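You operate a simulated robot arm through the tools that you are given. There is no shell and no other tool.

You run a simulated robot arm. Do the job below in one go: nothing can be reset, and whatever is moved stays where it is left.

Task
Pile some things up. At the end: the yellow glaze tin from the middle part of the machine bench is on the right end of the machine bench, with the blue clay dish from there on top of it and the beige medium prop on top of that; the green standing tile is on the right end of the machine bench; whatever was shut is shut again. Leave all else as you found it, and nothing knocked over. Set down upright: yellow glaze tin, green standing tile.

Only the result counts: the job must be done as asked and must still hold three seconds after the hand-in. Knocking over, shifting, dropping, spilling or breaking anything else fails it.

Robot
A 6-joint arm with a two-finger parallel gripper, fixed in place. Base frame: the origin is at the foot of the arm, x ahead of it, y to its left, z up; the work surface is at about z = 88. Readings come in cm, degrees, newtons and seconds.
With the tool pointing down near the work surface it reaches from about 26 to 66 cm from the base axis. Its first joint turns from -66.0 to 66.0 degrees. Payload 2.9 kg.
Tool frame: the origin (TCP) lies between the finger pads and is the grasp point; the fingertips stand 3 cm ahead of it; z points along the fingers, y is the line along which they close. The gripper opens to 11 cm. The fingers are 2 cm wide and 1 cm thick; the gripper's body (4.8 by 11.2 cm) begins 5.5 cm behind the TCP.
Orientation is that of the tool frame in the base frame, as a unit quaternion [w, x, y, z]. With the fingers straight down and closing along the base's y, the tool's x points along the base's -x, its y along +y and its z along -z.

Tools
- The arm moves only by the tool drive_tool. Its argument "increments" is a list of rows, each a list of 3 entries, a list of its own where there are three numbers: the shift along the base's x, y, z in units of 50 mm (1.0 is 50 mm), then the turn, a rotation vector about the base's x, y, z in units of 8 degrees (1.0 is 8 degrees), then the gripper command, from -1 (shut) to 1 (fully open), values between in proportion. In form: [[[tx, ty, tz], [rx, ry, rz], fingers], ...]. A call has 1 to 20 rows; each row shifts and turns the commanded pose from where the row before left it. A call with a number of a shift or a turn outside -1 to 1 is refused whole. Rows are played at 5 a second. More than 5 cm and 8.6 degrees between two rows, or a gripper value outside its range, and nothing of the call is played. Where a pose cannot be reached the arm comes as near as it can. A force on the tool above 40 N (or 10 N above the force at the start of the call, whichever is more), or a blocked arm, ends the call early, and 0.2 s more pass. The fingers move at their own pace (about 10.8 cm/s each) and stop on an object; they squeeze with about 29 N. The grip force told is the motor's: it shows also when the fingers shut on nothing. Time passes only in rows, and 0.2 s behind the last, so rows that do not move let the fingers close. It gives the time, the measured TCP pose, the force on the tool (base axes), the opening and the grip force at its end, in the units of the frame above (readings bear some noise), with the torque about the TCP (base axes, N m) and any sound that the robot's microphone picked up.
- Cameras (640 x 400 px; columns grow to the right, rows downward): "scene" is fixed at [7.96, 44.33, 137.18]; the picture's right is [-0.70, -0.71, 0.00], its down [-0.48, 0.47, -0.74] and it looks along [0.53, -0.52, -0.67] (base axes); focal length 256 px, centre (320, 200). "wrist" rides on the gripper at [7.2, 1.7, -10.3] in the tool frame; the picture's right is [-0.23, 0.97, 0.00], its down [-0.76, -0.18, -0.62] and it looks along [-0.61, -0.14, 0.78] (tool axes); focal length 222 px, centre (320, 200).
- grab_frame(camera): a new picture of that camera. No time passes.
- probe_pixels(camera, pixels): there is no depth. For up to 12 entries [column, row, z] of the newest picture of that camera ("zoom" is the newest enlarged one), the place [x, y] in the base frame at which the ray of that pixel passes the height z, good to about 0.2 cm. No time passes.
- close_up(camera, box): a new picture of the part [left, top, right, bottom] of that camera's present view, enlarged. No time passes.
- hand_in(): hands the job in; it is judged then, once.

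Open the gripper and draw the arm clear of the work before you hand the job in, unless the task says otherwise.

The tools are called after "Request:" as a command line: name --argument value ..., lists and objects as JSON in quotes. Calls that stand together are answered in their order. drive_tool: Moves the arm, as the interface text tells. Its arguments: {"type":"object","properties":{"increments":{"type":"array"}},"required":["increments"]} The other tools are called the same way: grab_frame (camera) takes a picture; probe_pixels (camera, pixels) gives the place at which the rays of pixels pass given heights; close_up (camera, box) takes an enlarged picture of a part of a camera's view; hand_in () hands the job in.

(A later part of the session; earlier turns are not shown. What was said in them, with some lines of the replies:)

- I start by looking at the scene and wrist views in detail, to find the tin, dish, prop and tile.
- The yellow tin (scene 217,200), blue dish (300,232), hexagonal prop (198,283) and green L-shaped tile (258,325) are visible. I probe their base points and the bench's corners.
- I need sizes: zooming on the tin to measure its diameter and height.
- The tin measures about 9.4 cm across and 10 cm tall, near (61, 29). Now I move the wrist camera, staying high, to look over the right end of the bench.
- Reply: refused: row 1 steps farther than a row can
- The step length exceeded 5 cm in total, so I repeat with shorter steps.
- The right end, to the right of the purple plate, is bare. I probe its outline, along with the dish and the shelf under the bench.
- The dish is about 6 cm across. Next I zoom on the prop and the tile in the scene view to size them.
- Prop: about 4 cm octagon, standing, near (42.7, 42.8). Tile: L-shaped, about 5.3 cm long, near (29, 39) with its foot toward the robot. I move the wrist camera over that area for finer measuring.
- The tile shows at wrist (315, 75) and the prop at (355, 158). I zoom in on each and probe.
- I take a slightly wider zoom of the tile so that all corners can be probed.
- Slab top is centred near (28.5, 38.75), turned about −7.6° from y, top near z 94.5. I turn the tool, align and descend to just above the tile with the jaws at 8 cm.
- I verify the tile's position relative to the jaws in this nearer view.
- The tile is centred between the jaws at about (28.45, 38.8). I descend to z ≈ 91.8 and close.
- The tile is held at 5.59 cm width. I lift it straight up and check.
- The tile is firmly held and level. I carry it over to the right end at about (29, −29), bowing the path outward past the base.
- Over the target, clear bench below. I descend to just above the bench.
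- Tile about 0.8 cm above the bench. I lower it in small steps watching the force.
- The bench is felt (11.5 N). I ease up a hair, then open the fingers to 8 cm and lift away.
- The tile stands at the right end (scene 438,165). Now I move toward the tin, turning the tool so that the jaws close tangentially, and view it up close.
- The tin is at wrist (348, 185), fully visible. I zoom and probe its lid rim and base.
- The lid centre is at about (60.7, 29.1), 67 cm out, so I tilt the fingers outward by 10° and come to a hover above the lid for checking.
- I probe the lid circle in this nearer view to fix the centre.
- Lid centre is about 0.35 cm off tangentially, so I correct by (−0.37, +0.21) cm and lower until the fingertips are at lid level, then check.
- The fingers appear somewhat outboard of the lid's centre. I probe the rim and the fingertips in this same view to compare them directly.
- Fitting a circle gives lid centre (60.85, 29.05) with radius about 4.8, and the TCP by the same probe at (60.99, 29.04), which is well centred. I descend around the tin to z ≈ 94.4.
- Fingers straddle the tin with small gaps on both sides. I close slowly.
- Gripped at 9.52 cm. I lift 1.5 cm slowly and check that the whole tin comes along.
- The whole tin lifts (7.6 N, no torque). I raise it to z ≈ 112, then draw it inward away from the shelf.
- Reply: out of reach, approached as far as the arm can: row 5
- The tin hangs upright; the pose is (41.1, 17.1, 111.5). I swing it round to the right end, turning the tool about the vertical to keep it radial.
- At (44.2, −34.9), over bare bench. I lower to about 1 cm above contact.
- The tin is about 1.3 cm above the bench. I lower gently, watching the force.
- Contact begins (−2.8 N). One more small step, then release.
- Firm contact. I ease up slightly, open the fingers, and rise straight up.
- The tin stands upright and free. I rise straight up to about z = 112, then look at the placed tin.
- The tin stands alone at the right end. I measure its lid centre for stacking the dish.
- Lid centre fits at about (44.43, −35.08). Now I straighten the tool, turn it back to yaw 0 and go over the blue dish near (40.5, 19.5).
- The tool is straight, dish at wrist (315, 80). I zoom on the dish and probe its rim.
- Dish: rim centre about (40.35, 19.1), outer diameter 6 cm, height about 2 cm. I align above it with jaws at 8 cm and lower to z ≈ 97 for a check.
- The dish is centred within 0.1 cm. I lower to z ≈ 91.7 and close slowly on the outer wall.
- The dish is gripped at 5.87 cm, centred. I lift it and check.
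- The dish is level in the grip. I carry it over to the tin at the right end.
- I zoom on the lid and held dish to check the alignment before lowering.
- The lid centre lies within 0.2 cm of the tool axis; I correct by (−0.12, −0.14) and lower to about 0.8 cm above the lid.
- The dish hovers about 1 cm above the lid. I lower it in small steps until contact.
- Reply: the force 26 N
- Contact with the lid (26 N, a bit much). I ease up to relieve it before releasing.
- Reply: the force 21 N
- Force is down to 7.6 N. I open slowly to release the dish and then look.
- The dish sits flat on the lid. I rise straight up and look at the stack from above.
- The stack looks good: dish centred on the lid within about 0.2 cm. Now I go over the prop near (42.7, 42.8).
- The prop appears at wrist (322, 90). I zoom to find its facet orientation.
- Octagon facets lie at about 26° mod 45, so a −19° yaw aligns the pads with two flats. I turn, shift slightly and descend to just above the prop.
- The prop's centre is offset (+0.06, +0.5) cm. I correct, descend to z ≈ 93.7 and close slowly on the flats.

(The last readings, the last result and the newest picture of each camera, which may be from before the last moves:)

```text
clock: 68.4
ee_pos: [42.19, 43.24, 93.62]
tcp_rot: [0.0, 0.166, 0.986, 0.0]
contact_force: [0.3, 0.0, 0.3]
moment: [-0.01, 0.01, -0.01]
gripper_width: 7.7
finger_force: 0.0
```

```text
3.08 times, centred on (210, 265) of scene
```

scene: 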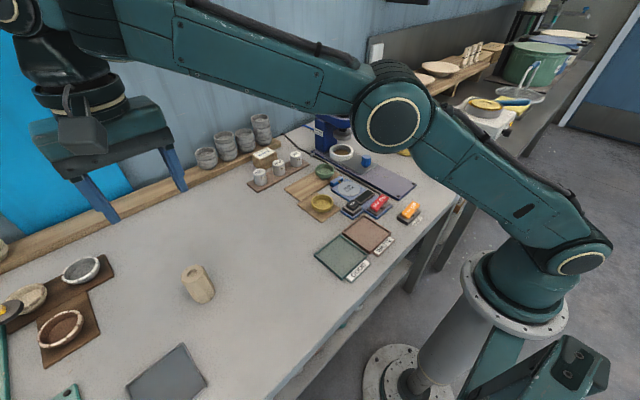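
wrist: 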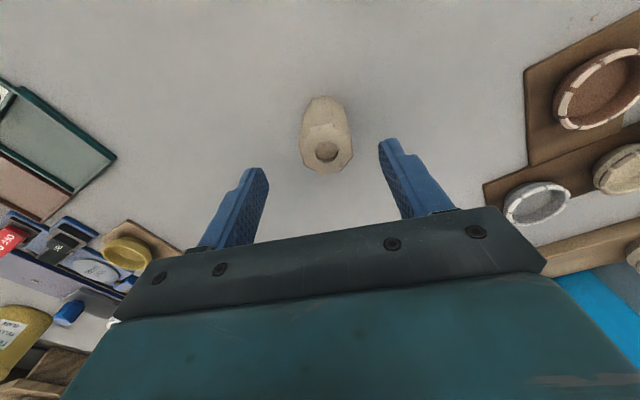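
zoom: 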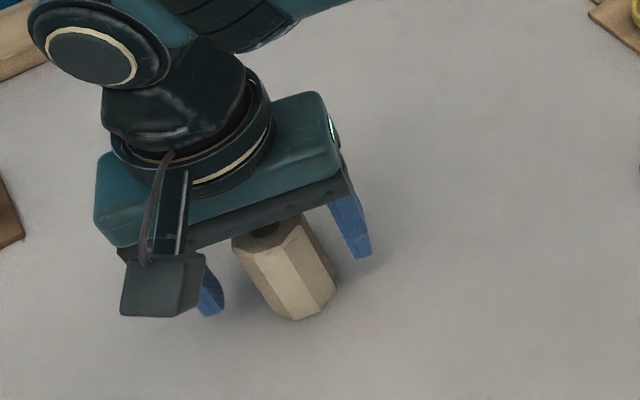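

The prop is between the fingers, slightly nearer the left one. I close very gradually so that it slides rather than tips.

Request:
drive_tool --increments '[[[0, 0, 0], [0, 0, 0], 0.1], [[0, 0, 0], [0, 0, 0], -0.03], [[0, 0, 0], [0, 0, 0], -0.1], [[0, 0, 0], [0, 0, 0], -0.14], [[0, 0, 0], [0, 0, 0], -0.17], [[0, 0, 0], [0, 0, 0], -0.2], [[0, 0, 0], [0, 0, 0], -0.23], [[0, 0, 0], [0, 0, 0], -0.26], [[0, 0, 0], [0, 0, 0], -0.29], [[0, 0, 0], [0, 0, 0], -0.32], [[0, 0, 0], [0, 0, 0], -0.36], [[0, 0, 0], [0, 0, 0], -0.6], [[0, 0, 0], [0, 0, 0], -1], [[0, 0, 0], [0, 0, 0], -1]]'

Request:
close_up --camera "wrist" --box '[224, 80, 416, 220]'

Request:
close_up --camera "scene" --box '[150, 200, 270, 330]'

```text
clock: 71.4
ee_pos: [42.33, 43.2, 93.78]
tcp_rot: [-0.001, 0.167, 0.986, 0.0]
contact_force: [0.0, -0.1, 1.1]
moment: [-0.03, 0.01, -0.01]
gripper_width: 3.87
finger_force: 28.9
```

```text
2.86 times, centred on (320, 150) of wrist
```

zoom: 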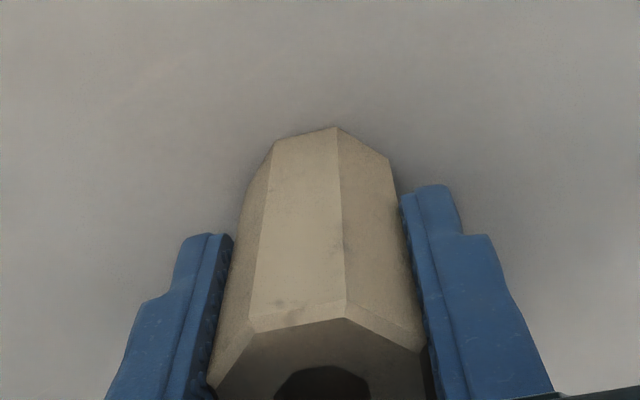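

```text
3.08 times, centred on (210, 265) of scene
```

zoom: 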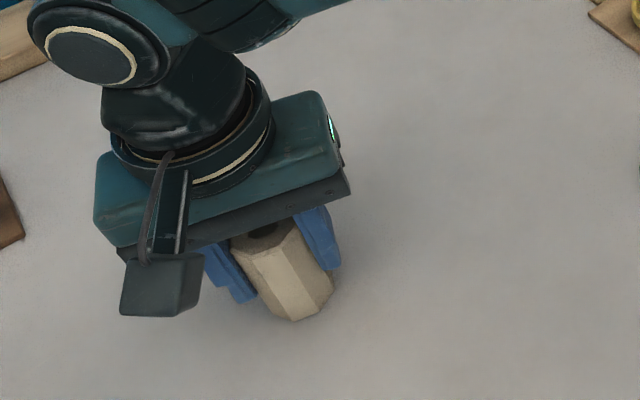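

Held at 3.87 cm across flats, but the prop sits about 0.35 cm off along the tool's x. It is still standing on the bench, so I open, turn the hand +90° and regrip to centre it in both directions.

Request:
drive_tool --increments '[[[0, 0, 0], [0, 0, 0], -0.28], [[0, 0, 0], [0, 0, 0], -0.15], [[0, 0, 0], [0, 0, 0], 0.1], [[0, 0, 0], [0, 0, 0], 0.4], [[0, 0, 0], [0, 0, 0], 0.4], [[0, 0, 0], [0, 0, 0.9375], 0.4], [[0, 0, 0], [0, 0, 0.9375], 0.4], [[0, 0, 0], [0, 0, 0.9375], 0.4], [[0, 0, 0], [0, 0, 0.9375], 0.4], [[0, 0, 0], [0, 0, 0.9375], 0.4], [[0, 0, 0], [0, 0, 0.9375], 0.4], [[0, 0, 0], [0, 0, 0.9375], 0.4], [[0, 0, 0], [0, 0, 0.9375], 0.4], [[0, 0, 0], [0, 0, 0.9375], 0.4], [[0, 0, 0], [0, 0, 0.9375], 0.4], [[0, 0, 0], [0, 0, 0.9375], 0.4], [[0, 0, 0], [0, 0, 0.9375], 0.4], [[0, 0, 0], [0, 0, 0], 0.4], [[0, 0, 0], [0, 0, 0], 0.4]]'

Request:
close_up --camera "wrist" --box '[224, 80, 416, 220]'

Request:
close_up --camera "scene" --box '[150, 200, 270, 330]'

```text
clock: 75.4
ee_pos: [42.44, 43.37, 93.79]
tcp_rot: [0.0, -0.58, 0.814, 0.0]
contact_force: [-1.1, 0.1, 0.1]
moment: [-0.02, 0.01, 0.01]
gripper_width: 7.7
finger_force: 0.0
```

```text
2.86 times, centred on (320, 150) of wrist
```

zoom: 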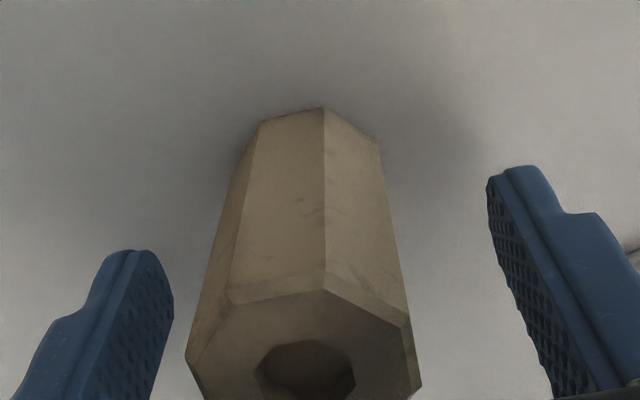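

```text
3.08 times, centred on (210, 265) of scene
```

zoom: 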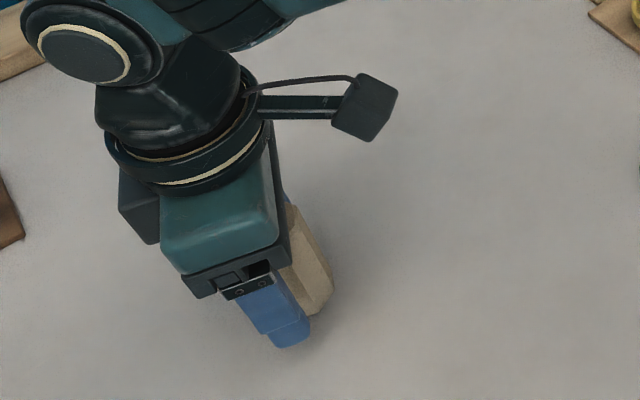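

The prop still stands untouched, nearer the left finger as expected. I close gradually to centre and grip it.

Request:
drive_tool --increments '[[[0, 0, 0], [0, 0, 0], 0.1], [[0, 0, 0], [0, 0, 0], -0.03], [[0, 0, 0], [0, 0, 0], -0.08], [[0, 0, 0], [0, 0, 0], -0.11], [[0, 0, 0], [0, 0, 0], -0.14], [[0, 0, 0], [0, 0, 0], -0.17], [[0, 0, 0], [0, 0, 0], -0.2], [[0, 0, 0], [0, 0, 0], -0.23], [[0, 0, 0], [0, 0, 0], -0.26], [[0, 0, 0], [0, 0, 0], -0.29], [[0, 0, 0], [0, 0, 0], -0.32], [[0, 0, 0], [0, 0, 0], -0.36], [[0, 0, 0], [0, 0, 0], -0.6], [[0, 0, 0], [0, 0, 0], -1], [[0, 0, 0], [0, 0, 0], -1]]'

Request:
close_up --camera "wrist" --box '[224, 80, 416, 220]'

Request:
close_up --camera "scene" --box '[150, 200, 270, 330]'

```text
clock: 78.6
ee_pos: [42.38, 43.45, 93.79]
tcp_rot: [0.0, -0.58, 0.815, -0.001]
contact_force: [0.1, -0.9, 0.2]
moment: [-0.05, -0.03, 0.04]
gripper_width: 3.84
finger_force: 29.0
```

```text
2.86 times, centred on (320, 150) of wrist
```

zoom: 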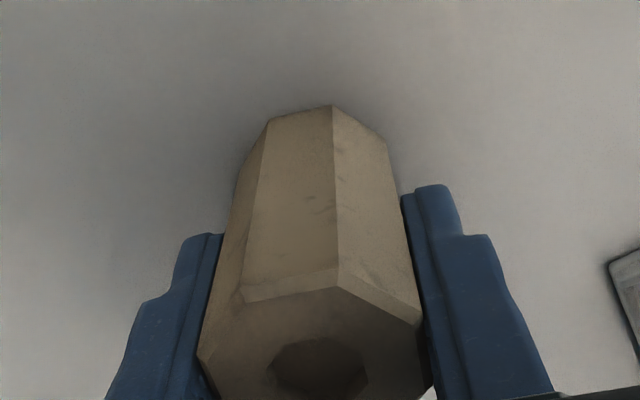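

```text
3.08 times, centred on (210, 265) of scene
```

zoom: 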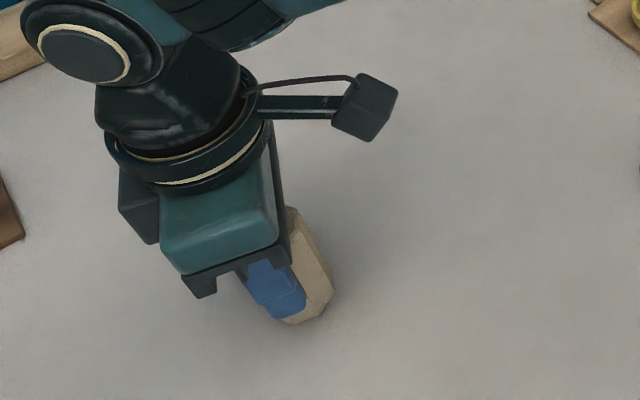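

The prop is now centred in both directions (3.84 cm). I lift it straight up to about z = 113.7.

Request:
drive_tool --increments '[[[0, 0, 0.2], [0, 0, 0], -1], [[0, 0, 0.5], [0, 0, 0], -1], [[0, 0, 0.9], [0, 0, 0], -1], [[0, 0, 0.9], [0, 0, 0], -1], [[0, 0, 0.9], [0, 0, 0], -1], [[0, 0, 0.6], [0, 0, 0], -1], [[0, 0, 0], [0, 0, 0], -1]]'

Request:
grab_frame --camera "wrist"

Request:
grab_frame --camera "scene"

```text
clock: 80.2
ee_pos: [42.05, 43.42, 113.98]
tcp_rot: [0.0, -0.578, 0.816, 0.0]
contact_force: [-0.1, -0.9, -1.4]
moment: [0.03, 0.0, -0.01]
gripper_width: 3.84
finger_force: 29.5
```

```text
taken
```

wrist: 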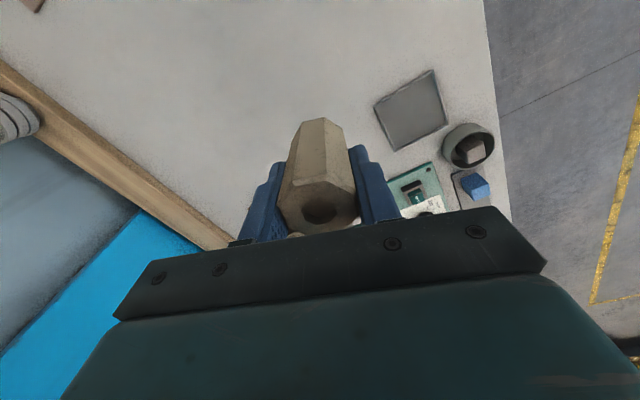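

```text
taken
```

scene: 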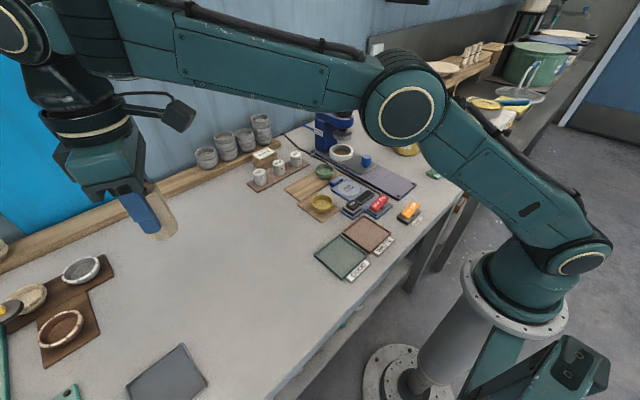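

The prop is held vertically. I carry it back to directly above the dish, turning the yaw back to 0 on the way.

Request:
drive_tool --increments '[[[0, -0.5, 0], [0, 0, -0.466], -1], [[0.0228, -0.86, 0], [0, 0, -0.466], -1], [[0.0228, -0.86, 0], [0, 0, -0.466], -1], [[0.0228, -0.86, 0], [0, 0, -0.466], -1], [[0.0228, -0.86, 0], [0, 0, -0.466], -1], [[0.0228, -0.86, 0], [0, 0, -0.466], -1], [[0.0228, -0.86, 0], [0, 0, -0.466], -1], [[0.0228, -0.86, 0], [0, 0, -0.466], -1], [[0.0228, -0.86, 0], [0, 0, -0.466], -1], [[0.0228, -0.86, 0], [0, 0, -0.466], -1], [[0.0228, -0.86, 0], [0, 0, -0.466], -1], [[0.0228, -0.86, 0], [0, 0, -0.466], -1], [[0.0228, -0.86, 0], [0, 0, -0.466], -1], [[0.0228, -0.86, 0], [0, 0, -0.466], -1], [[0.0228, -0.86, 0], [0, 0, -0.466], -1], [[0.0228, -0.86, 0], [0, 0, -0.466], -1], [[0.0228, -0.86, 0], [0, 0, -0.466], -1], [[0.0228, -0.86, 0], [0, 0, -0.466], -1], [[0, -0.58, 0], [0, 0, -0.466], -1], [[0, 0, 0], [0, 0, 0], -1]]'

Request:
drive_tool --increments '[[[0, 0, -0.3], [0, 0, 0], -1], [[0, 0, -0.4], [0, 0, 0], -1], [[0, 0, -0.3], [0, 0, 0], -1], [[0, 0, 0], [0, 0, 0], -1], [[0, 0, 0], [0, 0, 0], -1]]'

Request:
grab_frame --camera "wrist"

Request:
close_up --camera "scene" --box '[370, 60, 450, 160]'

```text
clock: 84.4
ee_pos: [44.16, -35.34, 113.52]
tcp_rot: [0.0, 0.001, 1.0, 0.0]
contact_force: [0.1, 0.1, -2.2]
moment: [-0.01, -0.01, 0.02]
gripper_width: 3.85
finger_force: 29.2
```

```text
clock: 85.6
ee_pos: [44.46, -35.39, 108.65]
tcp_rot: [0.0, 0.0, 1.0, 0.0]
contact_force: [0.4, -0.6, -1.1]
moment: [-0.02, 0.01, -0.04]
gripper_width: 3.86
finger_force: 28.5
```

```text
taken
```

wrist: 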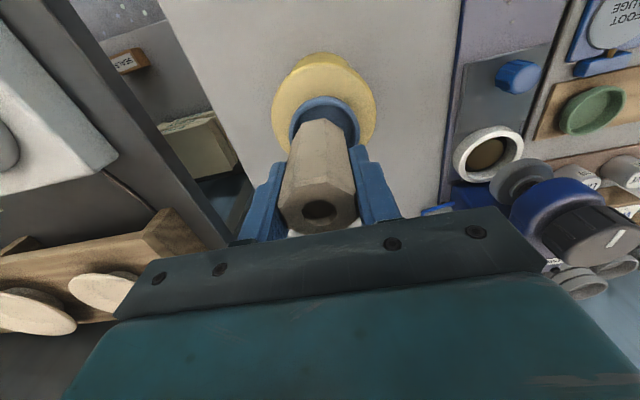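

```text
4.00 times, centred on (410, 110) of scene
```

zoom: 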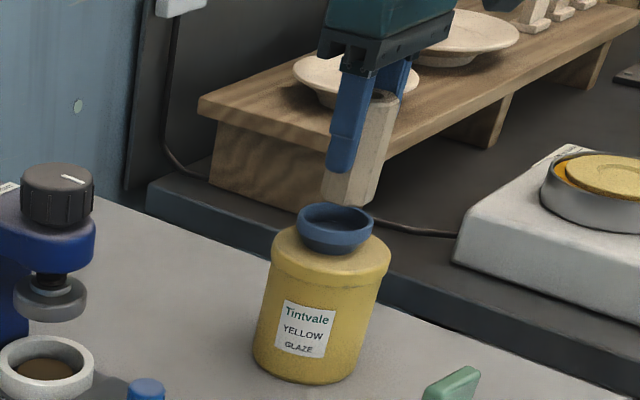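

The prop hovers 2 cm above the dish. I zoom to check lateral alignment, since the reading suggests about −0.25 cm in y.

Request:
close_up --camera "wrist" --box '[256, 40, 384, 160]'

Request:
close_up --camera "scene" --box '[390, 80, 430, 130]'

```text
3.33 times, centred on (320, 100) of wrist
```

zoom: 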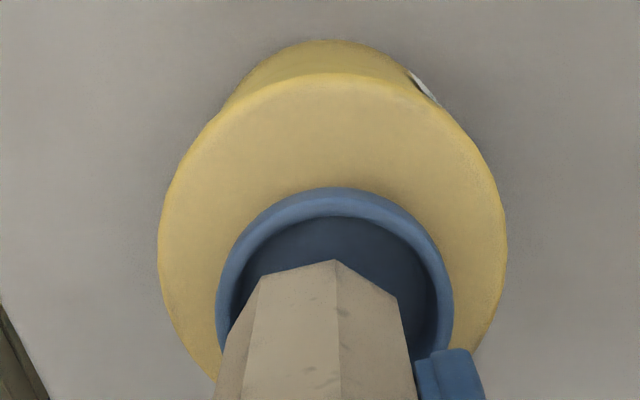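

```text
8.00 times, centred on (410, 105) of scene
```

zoom: 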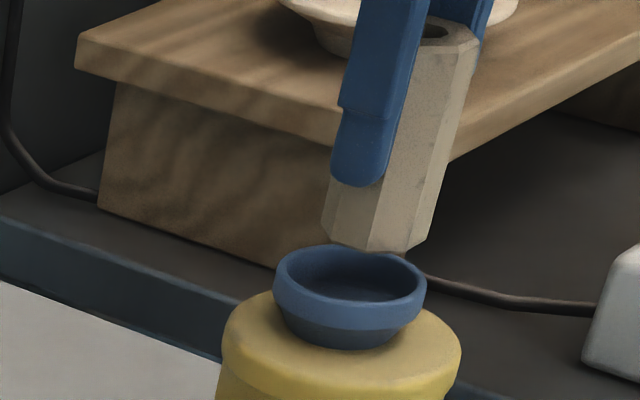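

Both views say the prop is about 0.35 cm too far toward −y. I shift by (+0.05, +0.34) cm and re-check.

Request:
drive_tool --increments '[[[0.01, 0.068, 0], [0, 0, 0], -1], [[0, 0, -0.1], [0, 0, 0], -1], [[0, 0, 0], [0, 0, 0], -1], [[0, 0, 0], [0, 0, 0], -1]]'

Request:
close_up --camera "wrist" --box '[256, 40, 384, 160]'

Request:
close_up --camera "scene" --box '[390, 80, 430, 130]'

```text
clock: 86.6
ee_pos: [44.35, -34.83, 108.26]
tcp_rot: [0.0, 0.001, 1.0, 0.001]
contact_force: [0.4, 0.6, -1.4]
moment: [-0.02, 0.01, 0.0]
gripper_width: 3.87
finger_force: 29.3
```

```text
3.33 times, centred on (320, 100) of wrist
```

zoom: 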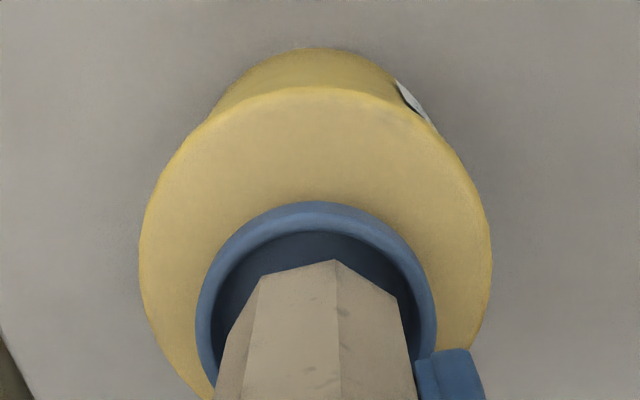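

```text
8.00 times, centred on (410, 105) of scene
```

zoom: 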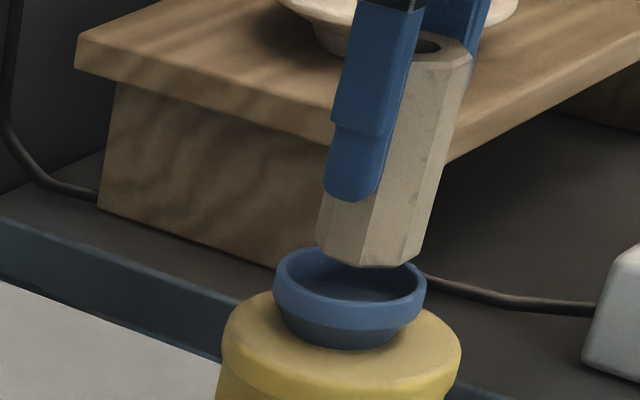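

I take tighter close-ups from the scene camera to gauge the remaining offset.

Request:
close_up --camera "scene" --box '[396, 100, 426, 125]'

Request:
close_up --camera "wrist" --box '[280, 90, 360, 160]'

```text
16.00 times, centred on (411, 112) of scene
```

zoom: 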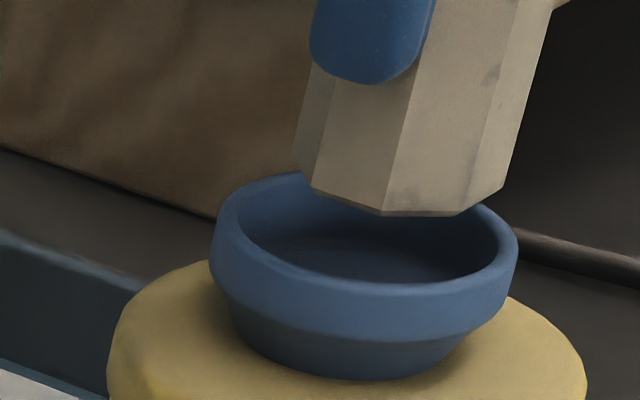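

```text
5.71 times, centred on (320, 125) of wrist
```

zoom: 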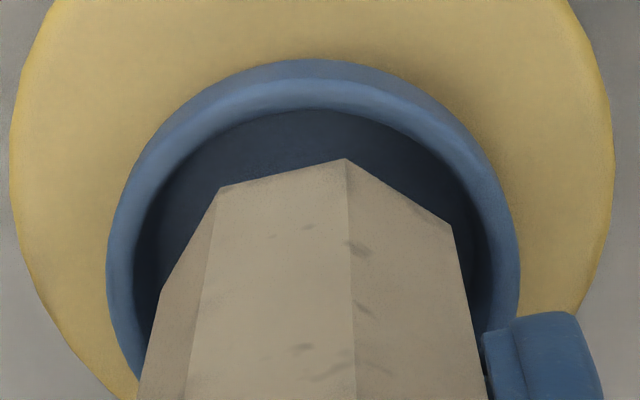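

Prop is centred on the tool axis; the dish centre is about (+0.2, −0.14) cm from it. I nudge by that amount and lower a bit, then re-check.

Request:
drive_tool --increments '[[[0.04, -0.026, 0], [0, 0, 0], -1], [[0, 0, -0.1], [0, 0, 0], -1], [[0, 0, 0], [0, 0, 0], -1], [[0, 0, 0], [0, 0, 0], -1]]'

Request:
close_up --camera "scene" --box '[396, 100, 426, 125]'

Request:
close_up --camera "wrist" --box '[280, 90, 360, 160]'

```text
clock: 87.6
ee_pos: [44.66, -34.94, 107.83]
tcp_rot: [0.0, 0.001, 1.0, -0.001]
contact_force: [-0.4, 0.4, -2.3]
moment: [-0.02, 0.0, -0.01]
gripper_width: 3.86
finger_force: 28.3
```

```text
16.00 times, centred on (411, 112) of scene
```

zoom: 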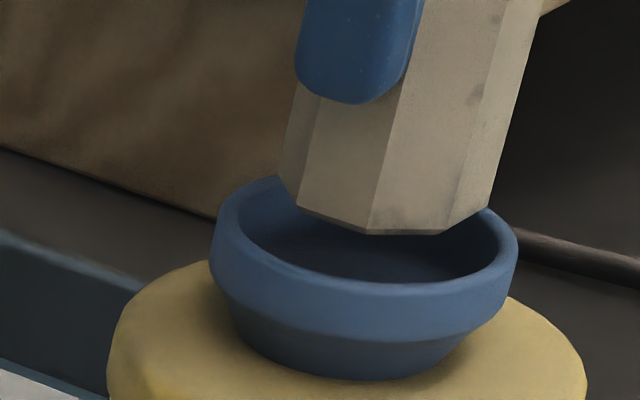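

```text
5.71 times, centred on (320, 125) of wrist
```

zoom: 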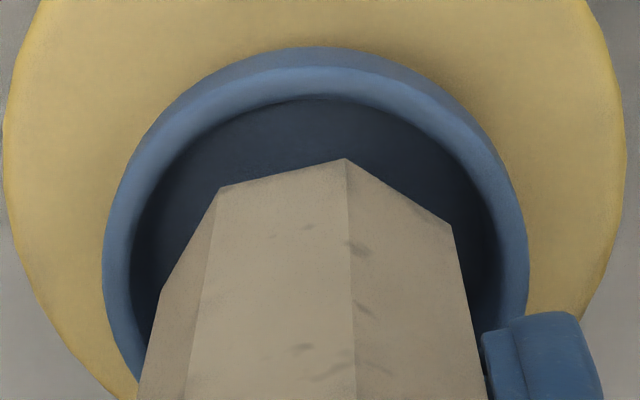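

Alignment is now within about 0.1 cm. I lower step by step into the dish, watching the force.

Request:
drive_tool --increments '[[[0, 0, -0.12], [0, 0, 0], -1], [[0, 0, -0.1], [0, 0, 0], -1], [[0, 0, 0], [0, 0, 0], -1]]'

Request:
drive_tool --increments '[[[0, 0, -0.06], [0, 0, 0], -1], [[0, 0, -0.06], [0, 0, 0], -1], [[0, 0, 0], [0, 0, 0], -1]]'

Request:
close_up --camera "scene" --box '[396, 100, 426, 125]'

Request:
close_up --camera "wrist" --box '[280, 90, 360, 160]'

```text
clock: 88.4
ee_pos: [44.58, -34.93, 106.6]
tcp_rot: [0.0, 0.001, 1.0, 0.001]
contact_force: [0.1, 0.5, -1.0]
moment: [-0.01, -0.03, 0.02]
gripper_width: 3.89
finger_force: 29.1
```

```text
clock: 89.2
ee_pos: [44.5, -34.89, 106.15]
tcp_rot: [0.0, 0.001, 1.0, 0.0]
contact_force: [-0.4, -0.2, -2.0]
moment: [-0.01, 0.0, 0.0]
gripper_width: 3.85
finger_force: 29.2
```

```text
16.00 times, centred on (411, 112) of scene
```

zoom: 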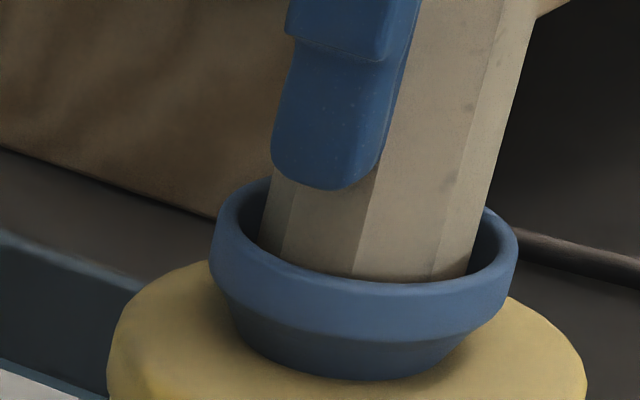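

```text
5.71 times, centred on (320, 125) of wrist
```

zoom: 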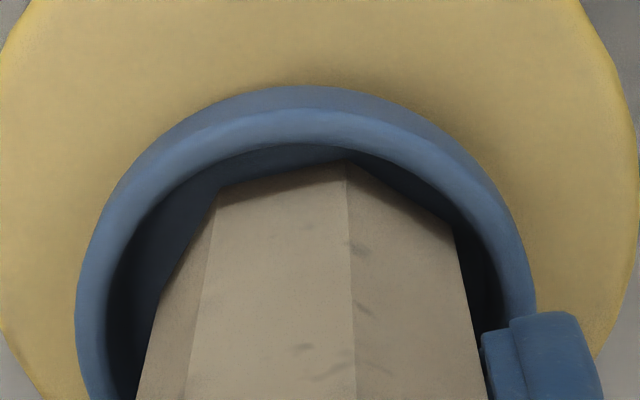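

The prop is entering the dish without contact; it sits about 0.15 cm toward +y. I nudge by −0.12 cm in y and lower further in small steps.

Request:
drive_tool --increments '[[[0, -0.024, 0], [0, 0, 0], -1], [[0, 0, -0.06], [0, 0, 0], -1], [[0, 0, 0], [0, 0, 0], -1]]'

Request:
drive_tool --increments '[[[0, 0, -0.05], [0, 0, 0], -1], [[0, 0, 0], [0, 0, 0], -1]]'

Request:
drive_tool --increments '[[[0, 0, -0.04], [0, 0, 0], -1], [[0, 0, 0], [0, 0, 0], -1]]'

```text
clock: 90.0
ee_pos: [44.53, -35.07, 105.82]
tcp_rot: [0.0, 0.001, 1.0, 0.001]
contact_force: [0.1, -0.1, -2.1]
moment: [-0.01, 0.0, 0.0]
gripper_width: 3.89
finger_force: 29.6
```

```text
clock: 90.6
ee_pos: [44.56, -34.97, 105.71]
tcp_rot: [0.001, 0.001, 1.0, 0.0]
contact_force: [-3.3, -1.6, 14.5]
moment: [-0.03, 0.28, 0.02]
gripper_width: 3.85
finger_force: 28.2
```

```text
clock: 91.2
ee_pos: [44.66, -34.94, 105.58]
tcp_rot: [0.002, 0.001, 1.0, -0.002]
contact_force: [0.2, -3.0, 25.2]
moment: [-0.07, -0.01, -0.01]
gripper_width: 3.86
finger_force: 29.4
```

Contact (25 N) with the prop's bottom about 0.95 cm below the rim, which fits the dish's floor depth. I ease off the pressure and look before releasing.

Request:
drive_tool --increments '[[[0, 0, 0.04], [0, 0, 0], -1], [[0, 0, 0], [0, 0, 0], -1]]'

Request:
close_up --camera "scene" --box '[396, 90, 426, 130]'

Request:
close_up --camera "wrist" --box '[270, 90, 370, 180]'

```text
clock: 91.8
ee_pos: [44.51, -35.05, 105.45]
tcp_rot: [0.001, 0.0, 1.0, 0.001]
contact_force: [5.1, -2.3, 15.7]
moment: [-0.12, -0.38, 0.0]
gripper_width: 3.87
finger_force: 28.4
```

```text
10.00 times, centred on (411, 110) of scene
```

zoom: 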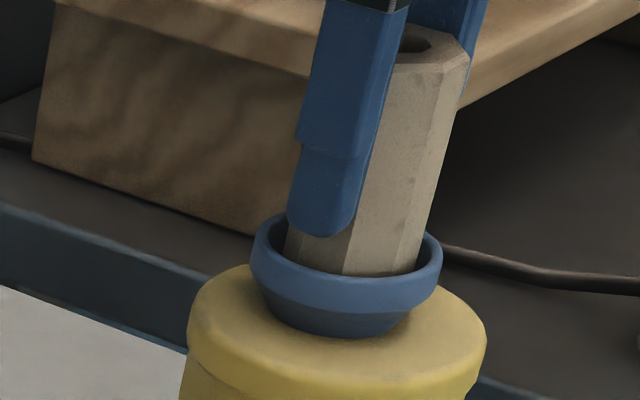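

```text
4.44 times, centred on (320, 135) of wrist
```

zoom: 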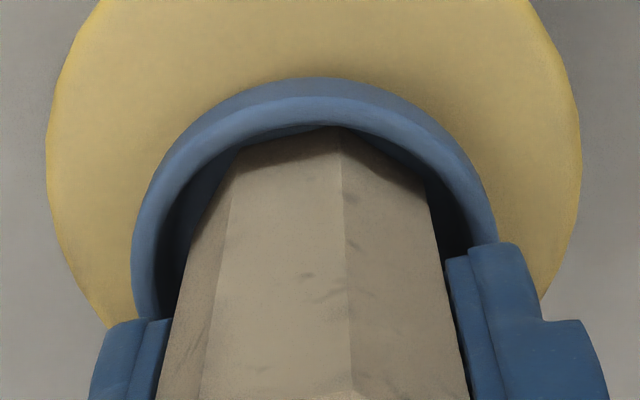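

The prop stands inside the dish with gaps all round. I ease off a little more, then open very slowly.

Request:
drive_tool --increments '[[[0, 0, 0.025], [0, 0, 0], -1], [[0, 0, 0], [0, 0, 0], -1]]'

```text
clock: 92.4
ee_pos: [44.54, -34.79, 105.46]
tcp_rot: [-0.001, 0.001, 1.0, 0.001]
contact_force: [1.3, -2.0, 5.1]
moment: [-0.11, -0.2, -0.02]
gripper_width: 3.84
finger_force: 29.1
```

Force is 5 N. I open the fingers in small steps.

Request:
drive_tool --increments '[[[0, 0, 0], [0, 0, 0], -0.29], [[0, 0, 0], [0, 0, 0], -0.27], [[0, 0, 0], [0, 0, 0], -0.24], [[0, 0, 0], [0, 0, 0], -0.2], [[0, 0, 0], [0, 0, 0], -0.1], [[0, 0, 0], [0, 0, 0], 0.1], [[0, 0, 0], [0, 0, 0], 0.3], [[0, 0, 0], [0, 0, 0], 0.3]]'

Request:
close_up --camera "scene" --box '[386, 80, 436, 160]'

Request:
close_up --camera "wrist" --box '[250, 80, 390, 210]'

```text
clock: 94.2
ee_pos: [44.53, -34.93, 105.62]
tcp_rot: [0.0, 0.001, 1.0, 0.0]
contact_force: [0.5, 0.1, 0.1]
moment: [-0.01, 0.02, -0.01]
gripper_width: 7.14
finger_force: 0.1
```

```text
5.00 times, centred on (411, 120) of scene
```

zoom: 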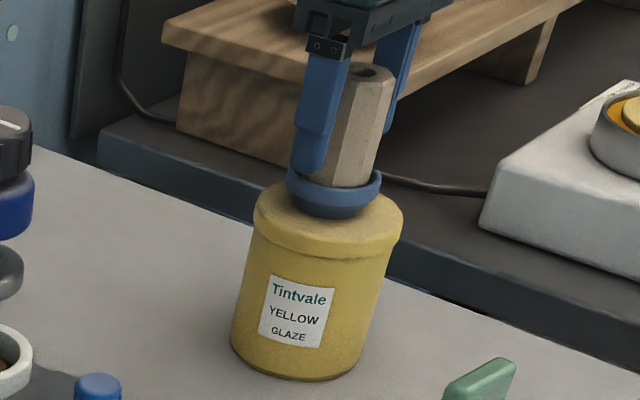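

```text
3.08 times, centred on (320, 145) of wrist
```

zoom: 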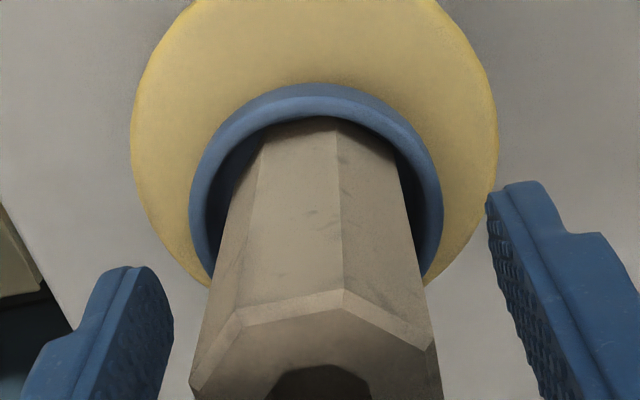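

The prop stands on its own. I rise straight up well above it.

Request:
drive_tool --increments '[[[0, 0, 0.1], [0, 0, 0], 0.3], [[0, 0, 0.3], [0, 0, 0], 0.3], [[0, 0, 0.6], [0, 0, 0], 0.3], [[0, 0, 0.8], [0, 0, 0], 0.3], [[0, 0, 0.8], [0, 0, 0], 0.3], [[0, 0, 0.4], [0, 0, 0], 0.3], [[0, 0, 0], [0, 0, 0], 0.3]]'

Request:
grab_frame --camera "wrist"

Request:
close_up --camera "scene" --box '[376, 70, 466, 190]'

```text
clock: 95.8
ee_pos: [44.56, -34.77, 120.68]
tcp_rot: [0.0, 0.0, 1.0, 0.0]
contact_force: [-0.7, -0.3, 0.0]
moment: [-0.02, -0.01, 0.04]
gripper_width: 7.14
finger_force: 0.1
```

```text
taken
```

wrist: 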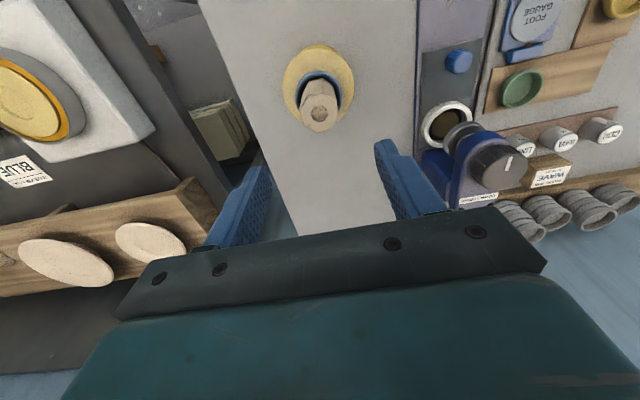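

```text
3.33 times, centred on (421, 130) of scene
```

zoom: 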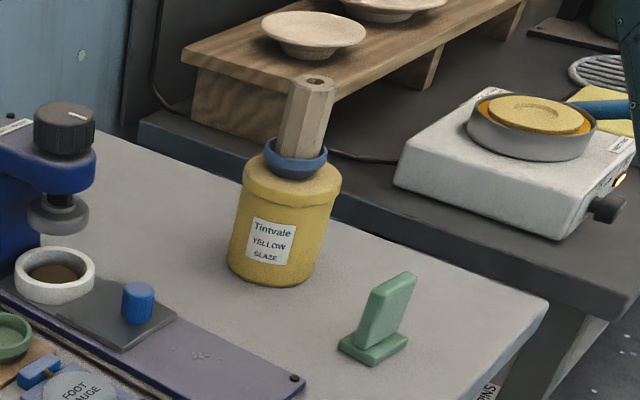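

The pile stands: tin, dish, prop; the tile is upright. I draw the arm away to near its start pose with the gripper open, then check everything.

Request:
drive_tool --increments '[[[0, 0.5, 0.1], [0, 0, 0], 0.3], [[0, 0.85, 0.1], [0, 0, 0], 0.3], [[-0.1, 0.85, 0], [0, 0, 0], 0.5], [[-0.15, 0.85, 0], [0, 0, 0], 1], [[-0.15, 0.85, 0], [0, 0, 0], 1], [[-0.15, 0.85, 0], [0, 0, 0], 1], [[-0.15, 0.85, 0], [0, 0, 0], 1], [[-0.15, 0.85, 0], [0, 0, 0], 1], [[-0.15, 0.85, 0], [0, 0, 0], 1], [[-0.15, 0.85, 0], [0, 0, 0], 1], [[-0.15, 0.85, 0], [0, 0, 0], 1], [[-0.15, 0.85, 0], [0, 0, 0], 1], [[-0.1, 0.85, 0], [0, 0, 0], 1], [[0, 0, 0], [0, 0, 0], 1], [[0, 0, 0], [0, 0, 0], 1], [[0, 0, 0], [0, 0, 0], 1]]'

Request:
grab_frame --camera "scene"

Request:
grab_frame --camera "wrist"

Request:
close_up --camera "scene" --box '[376, 70, 466, 190]'

```text
clock: 99.2
ee_pos: [36.86, 18.23, 121.65]
tcp_rot: [0.0, 0.001, 1.0, 0.0]
contact_force: [0.9, 0.8, -0.6]
moment: [0.03, 0.03, 0.03]
gripper_width: 10.99
finger_force: 0.1
```

```text
taken
```

scene: 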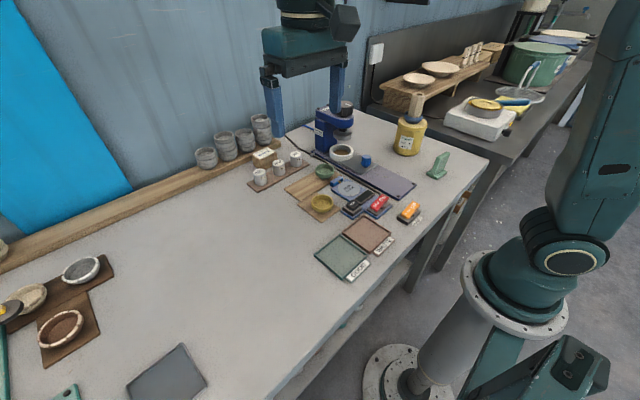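

```text
taken
```

wrist: 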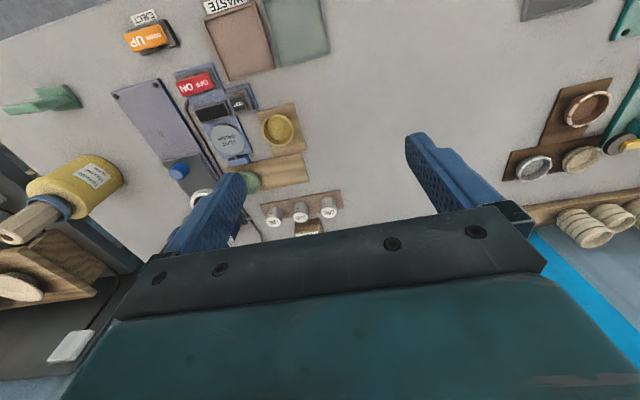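

```text
3.33 times, centred on (421, 130) of scene
```

zoom: 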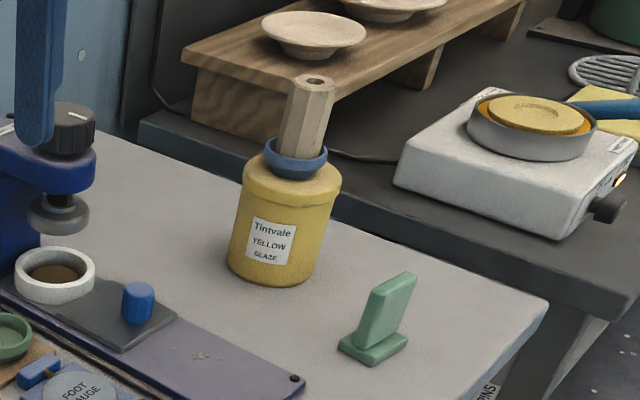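

The pile and tile at the right end have not moved (scene 410,120 and 438,165). Everything else is where it was, and the gripper is open and clear, so I hand in.

Request:
hand_in

```text
The job is handed in.
```

I stacked the pile on the right end of the machine bench: the yellow glaze tin upright at the bottom, the blue clay dish on its lid, and the beige prop standing in the dish. The green standing tile is upright there too, about 16 cm from the pile.

In the last pictures before hand-in, the pile and tile had not moved since I let go. Everything else looked as I found it, with nothing knocked over. I opened nothing along the way, so there was nothing to shut again. The hand-in only confirmed that the job was received, so I don't have the judged result.
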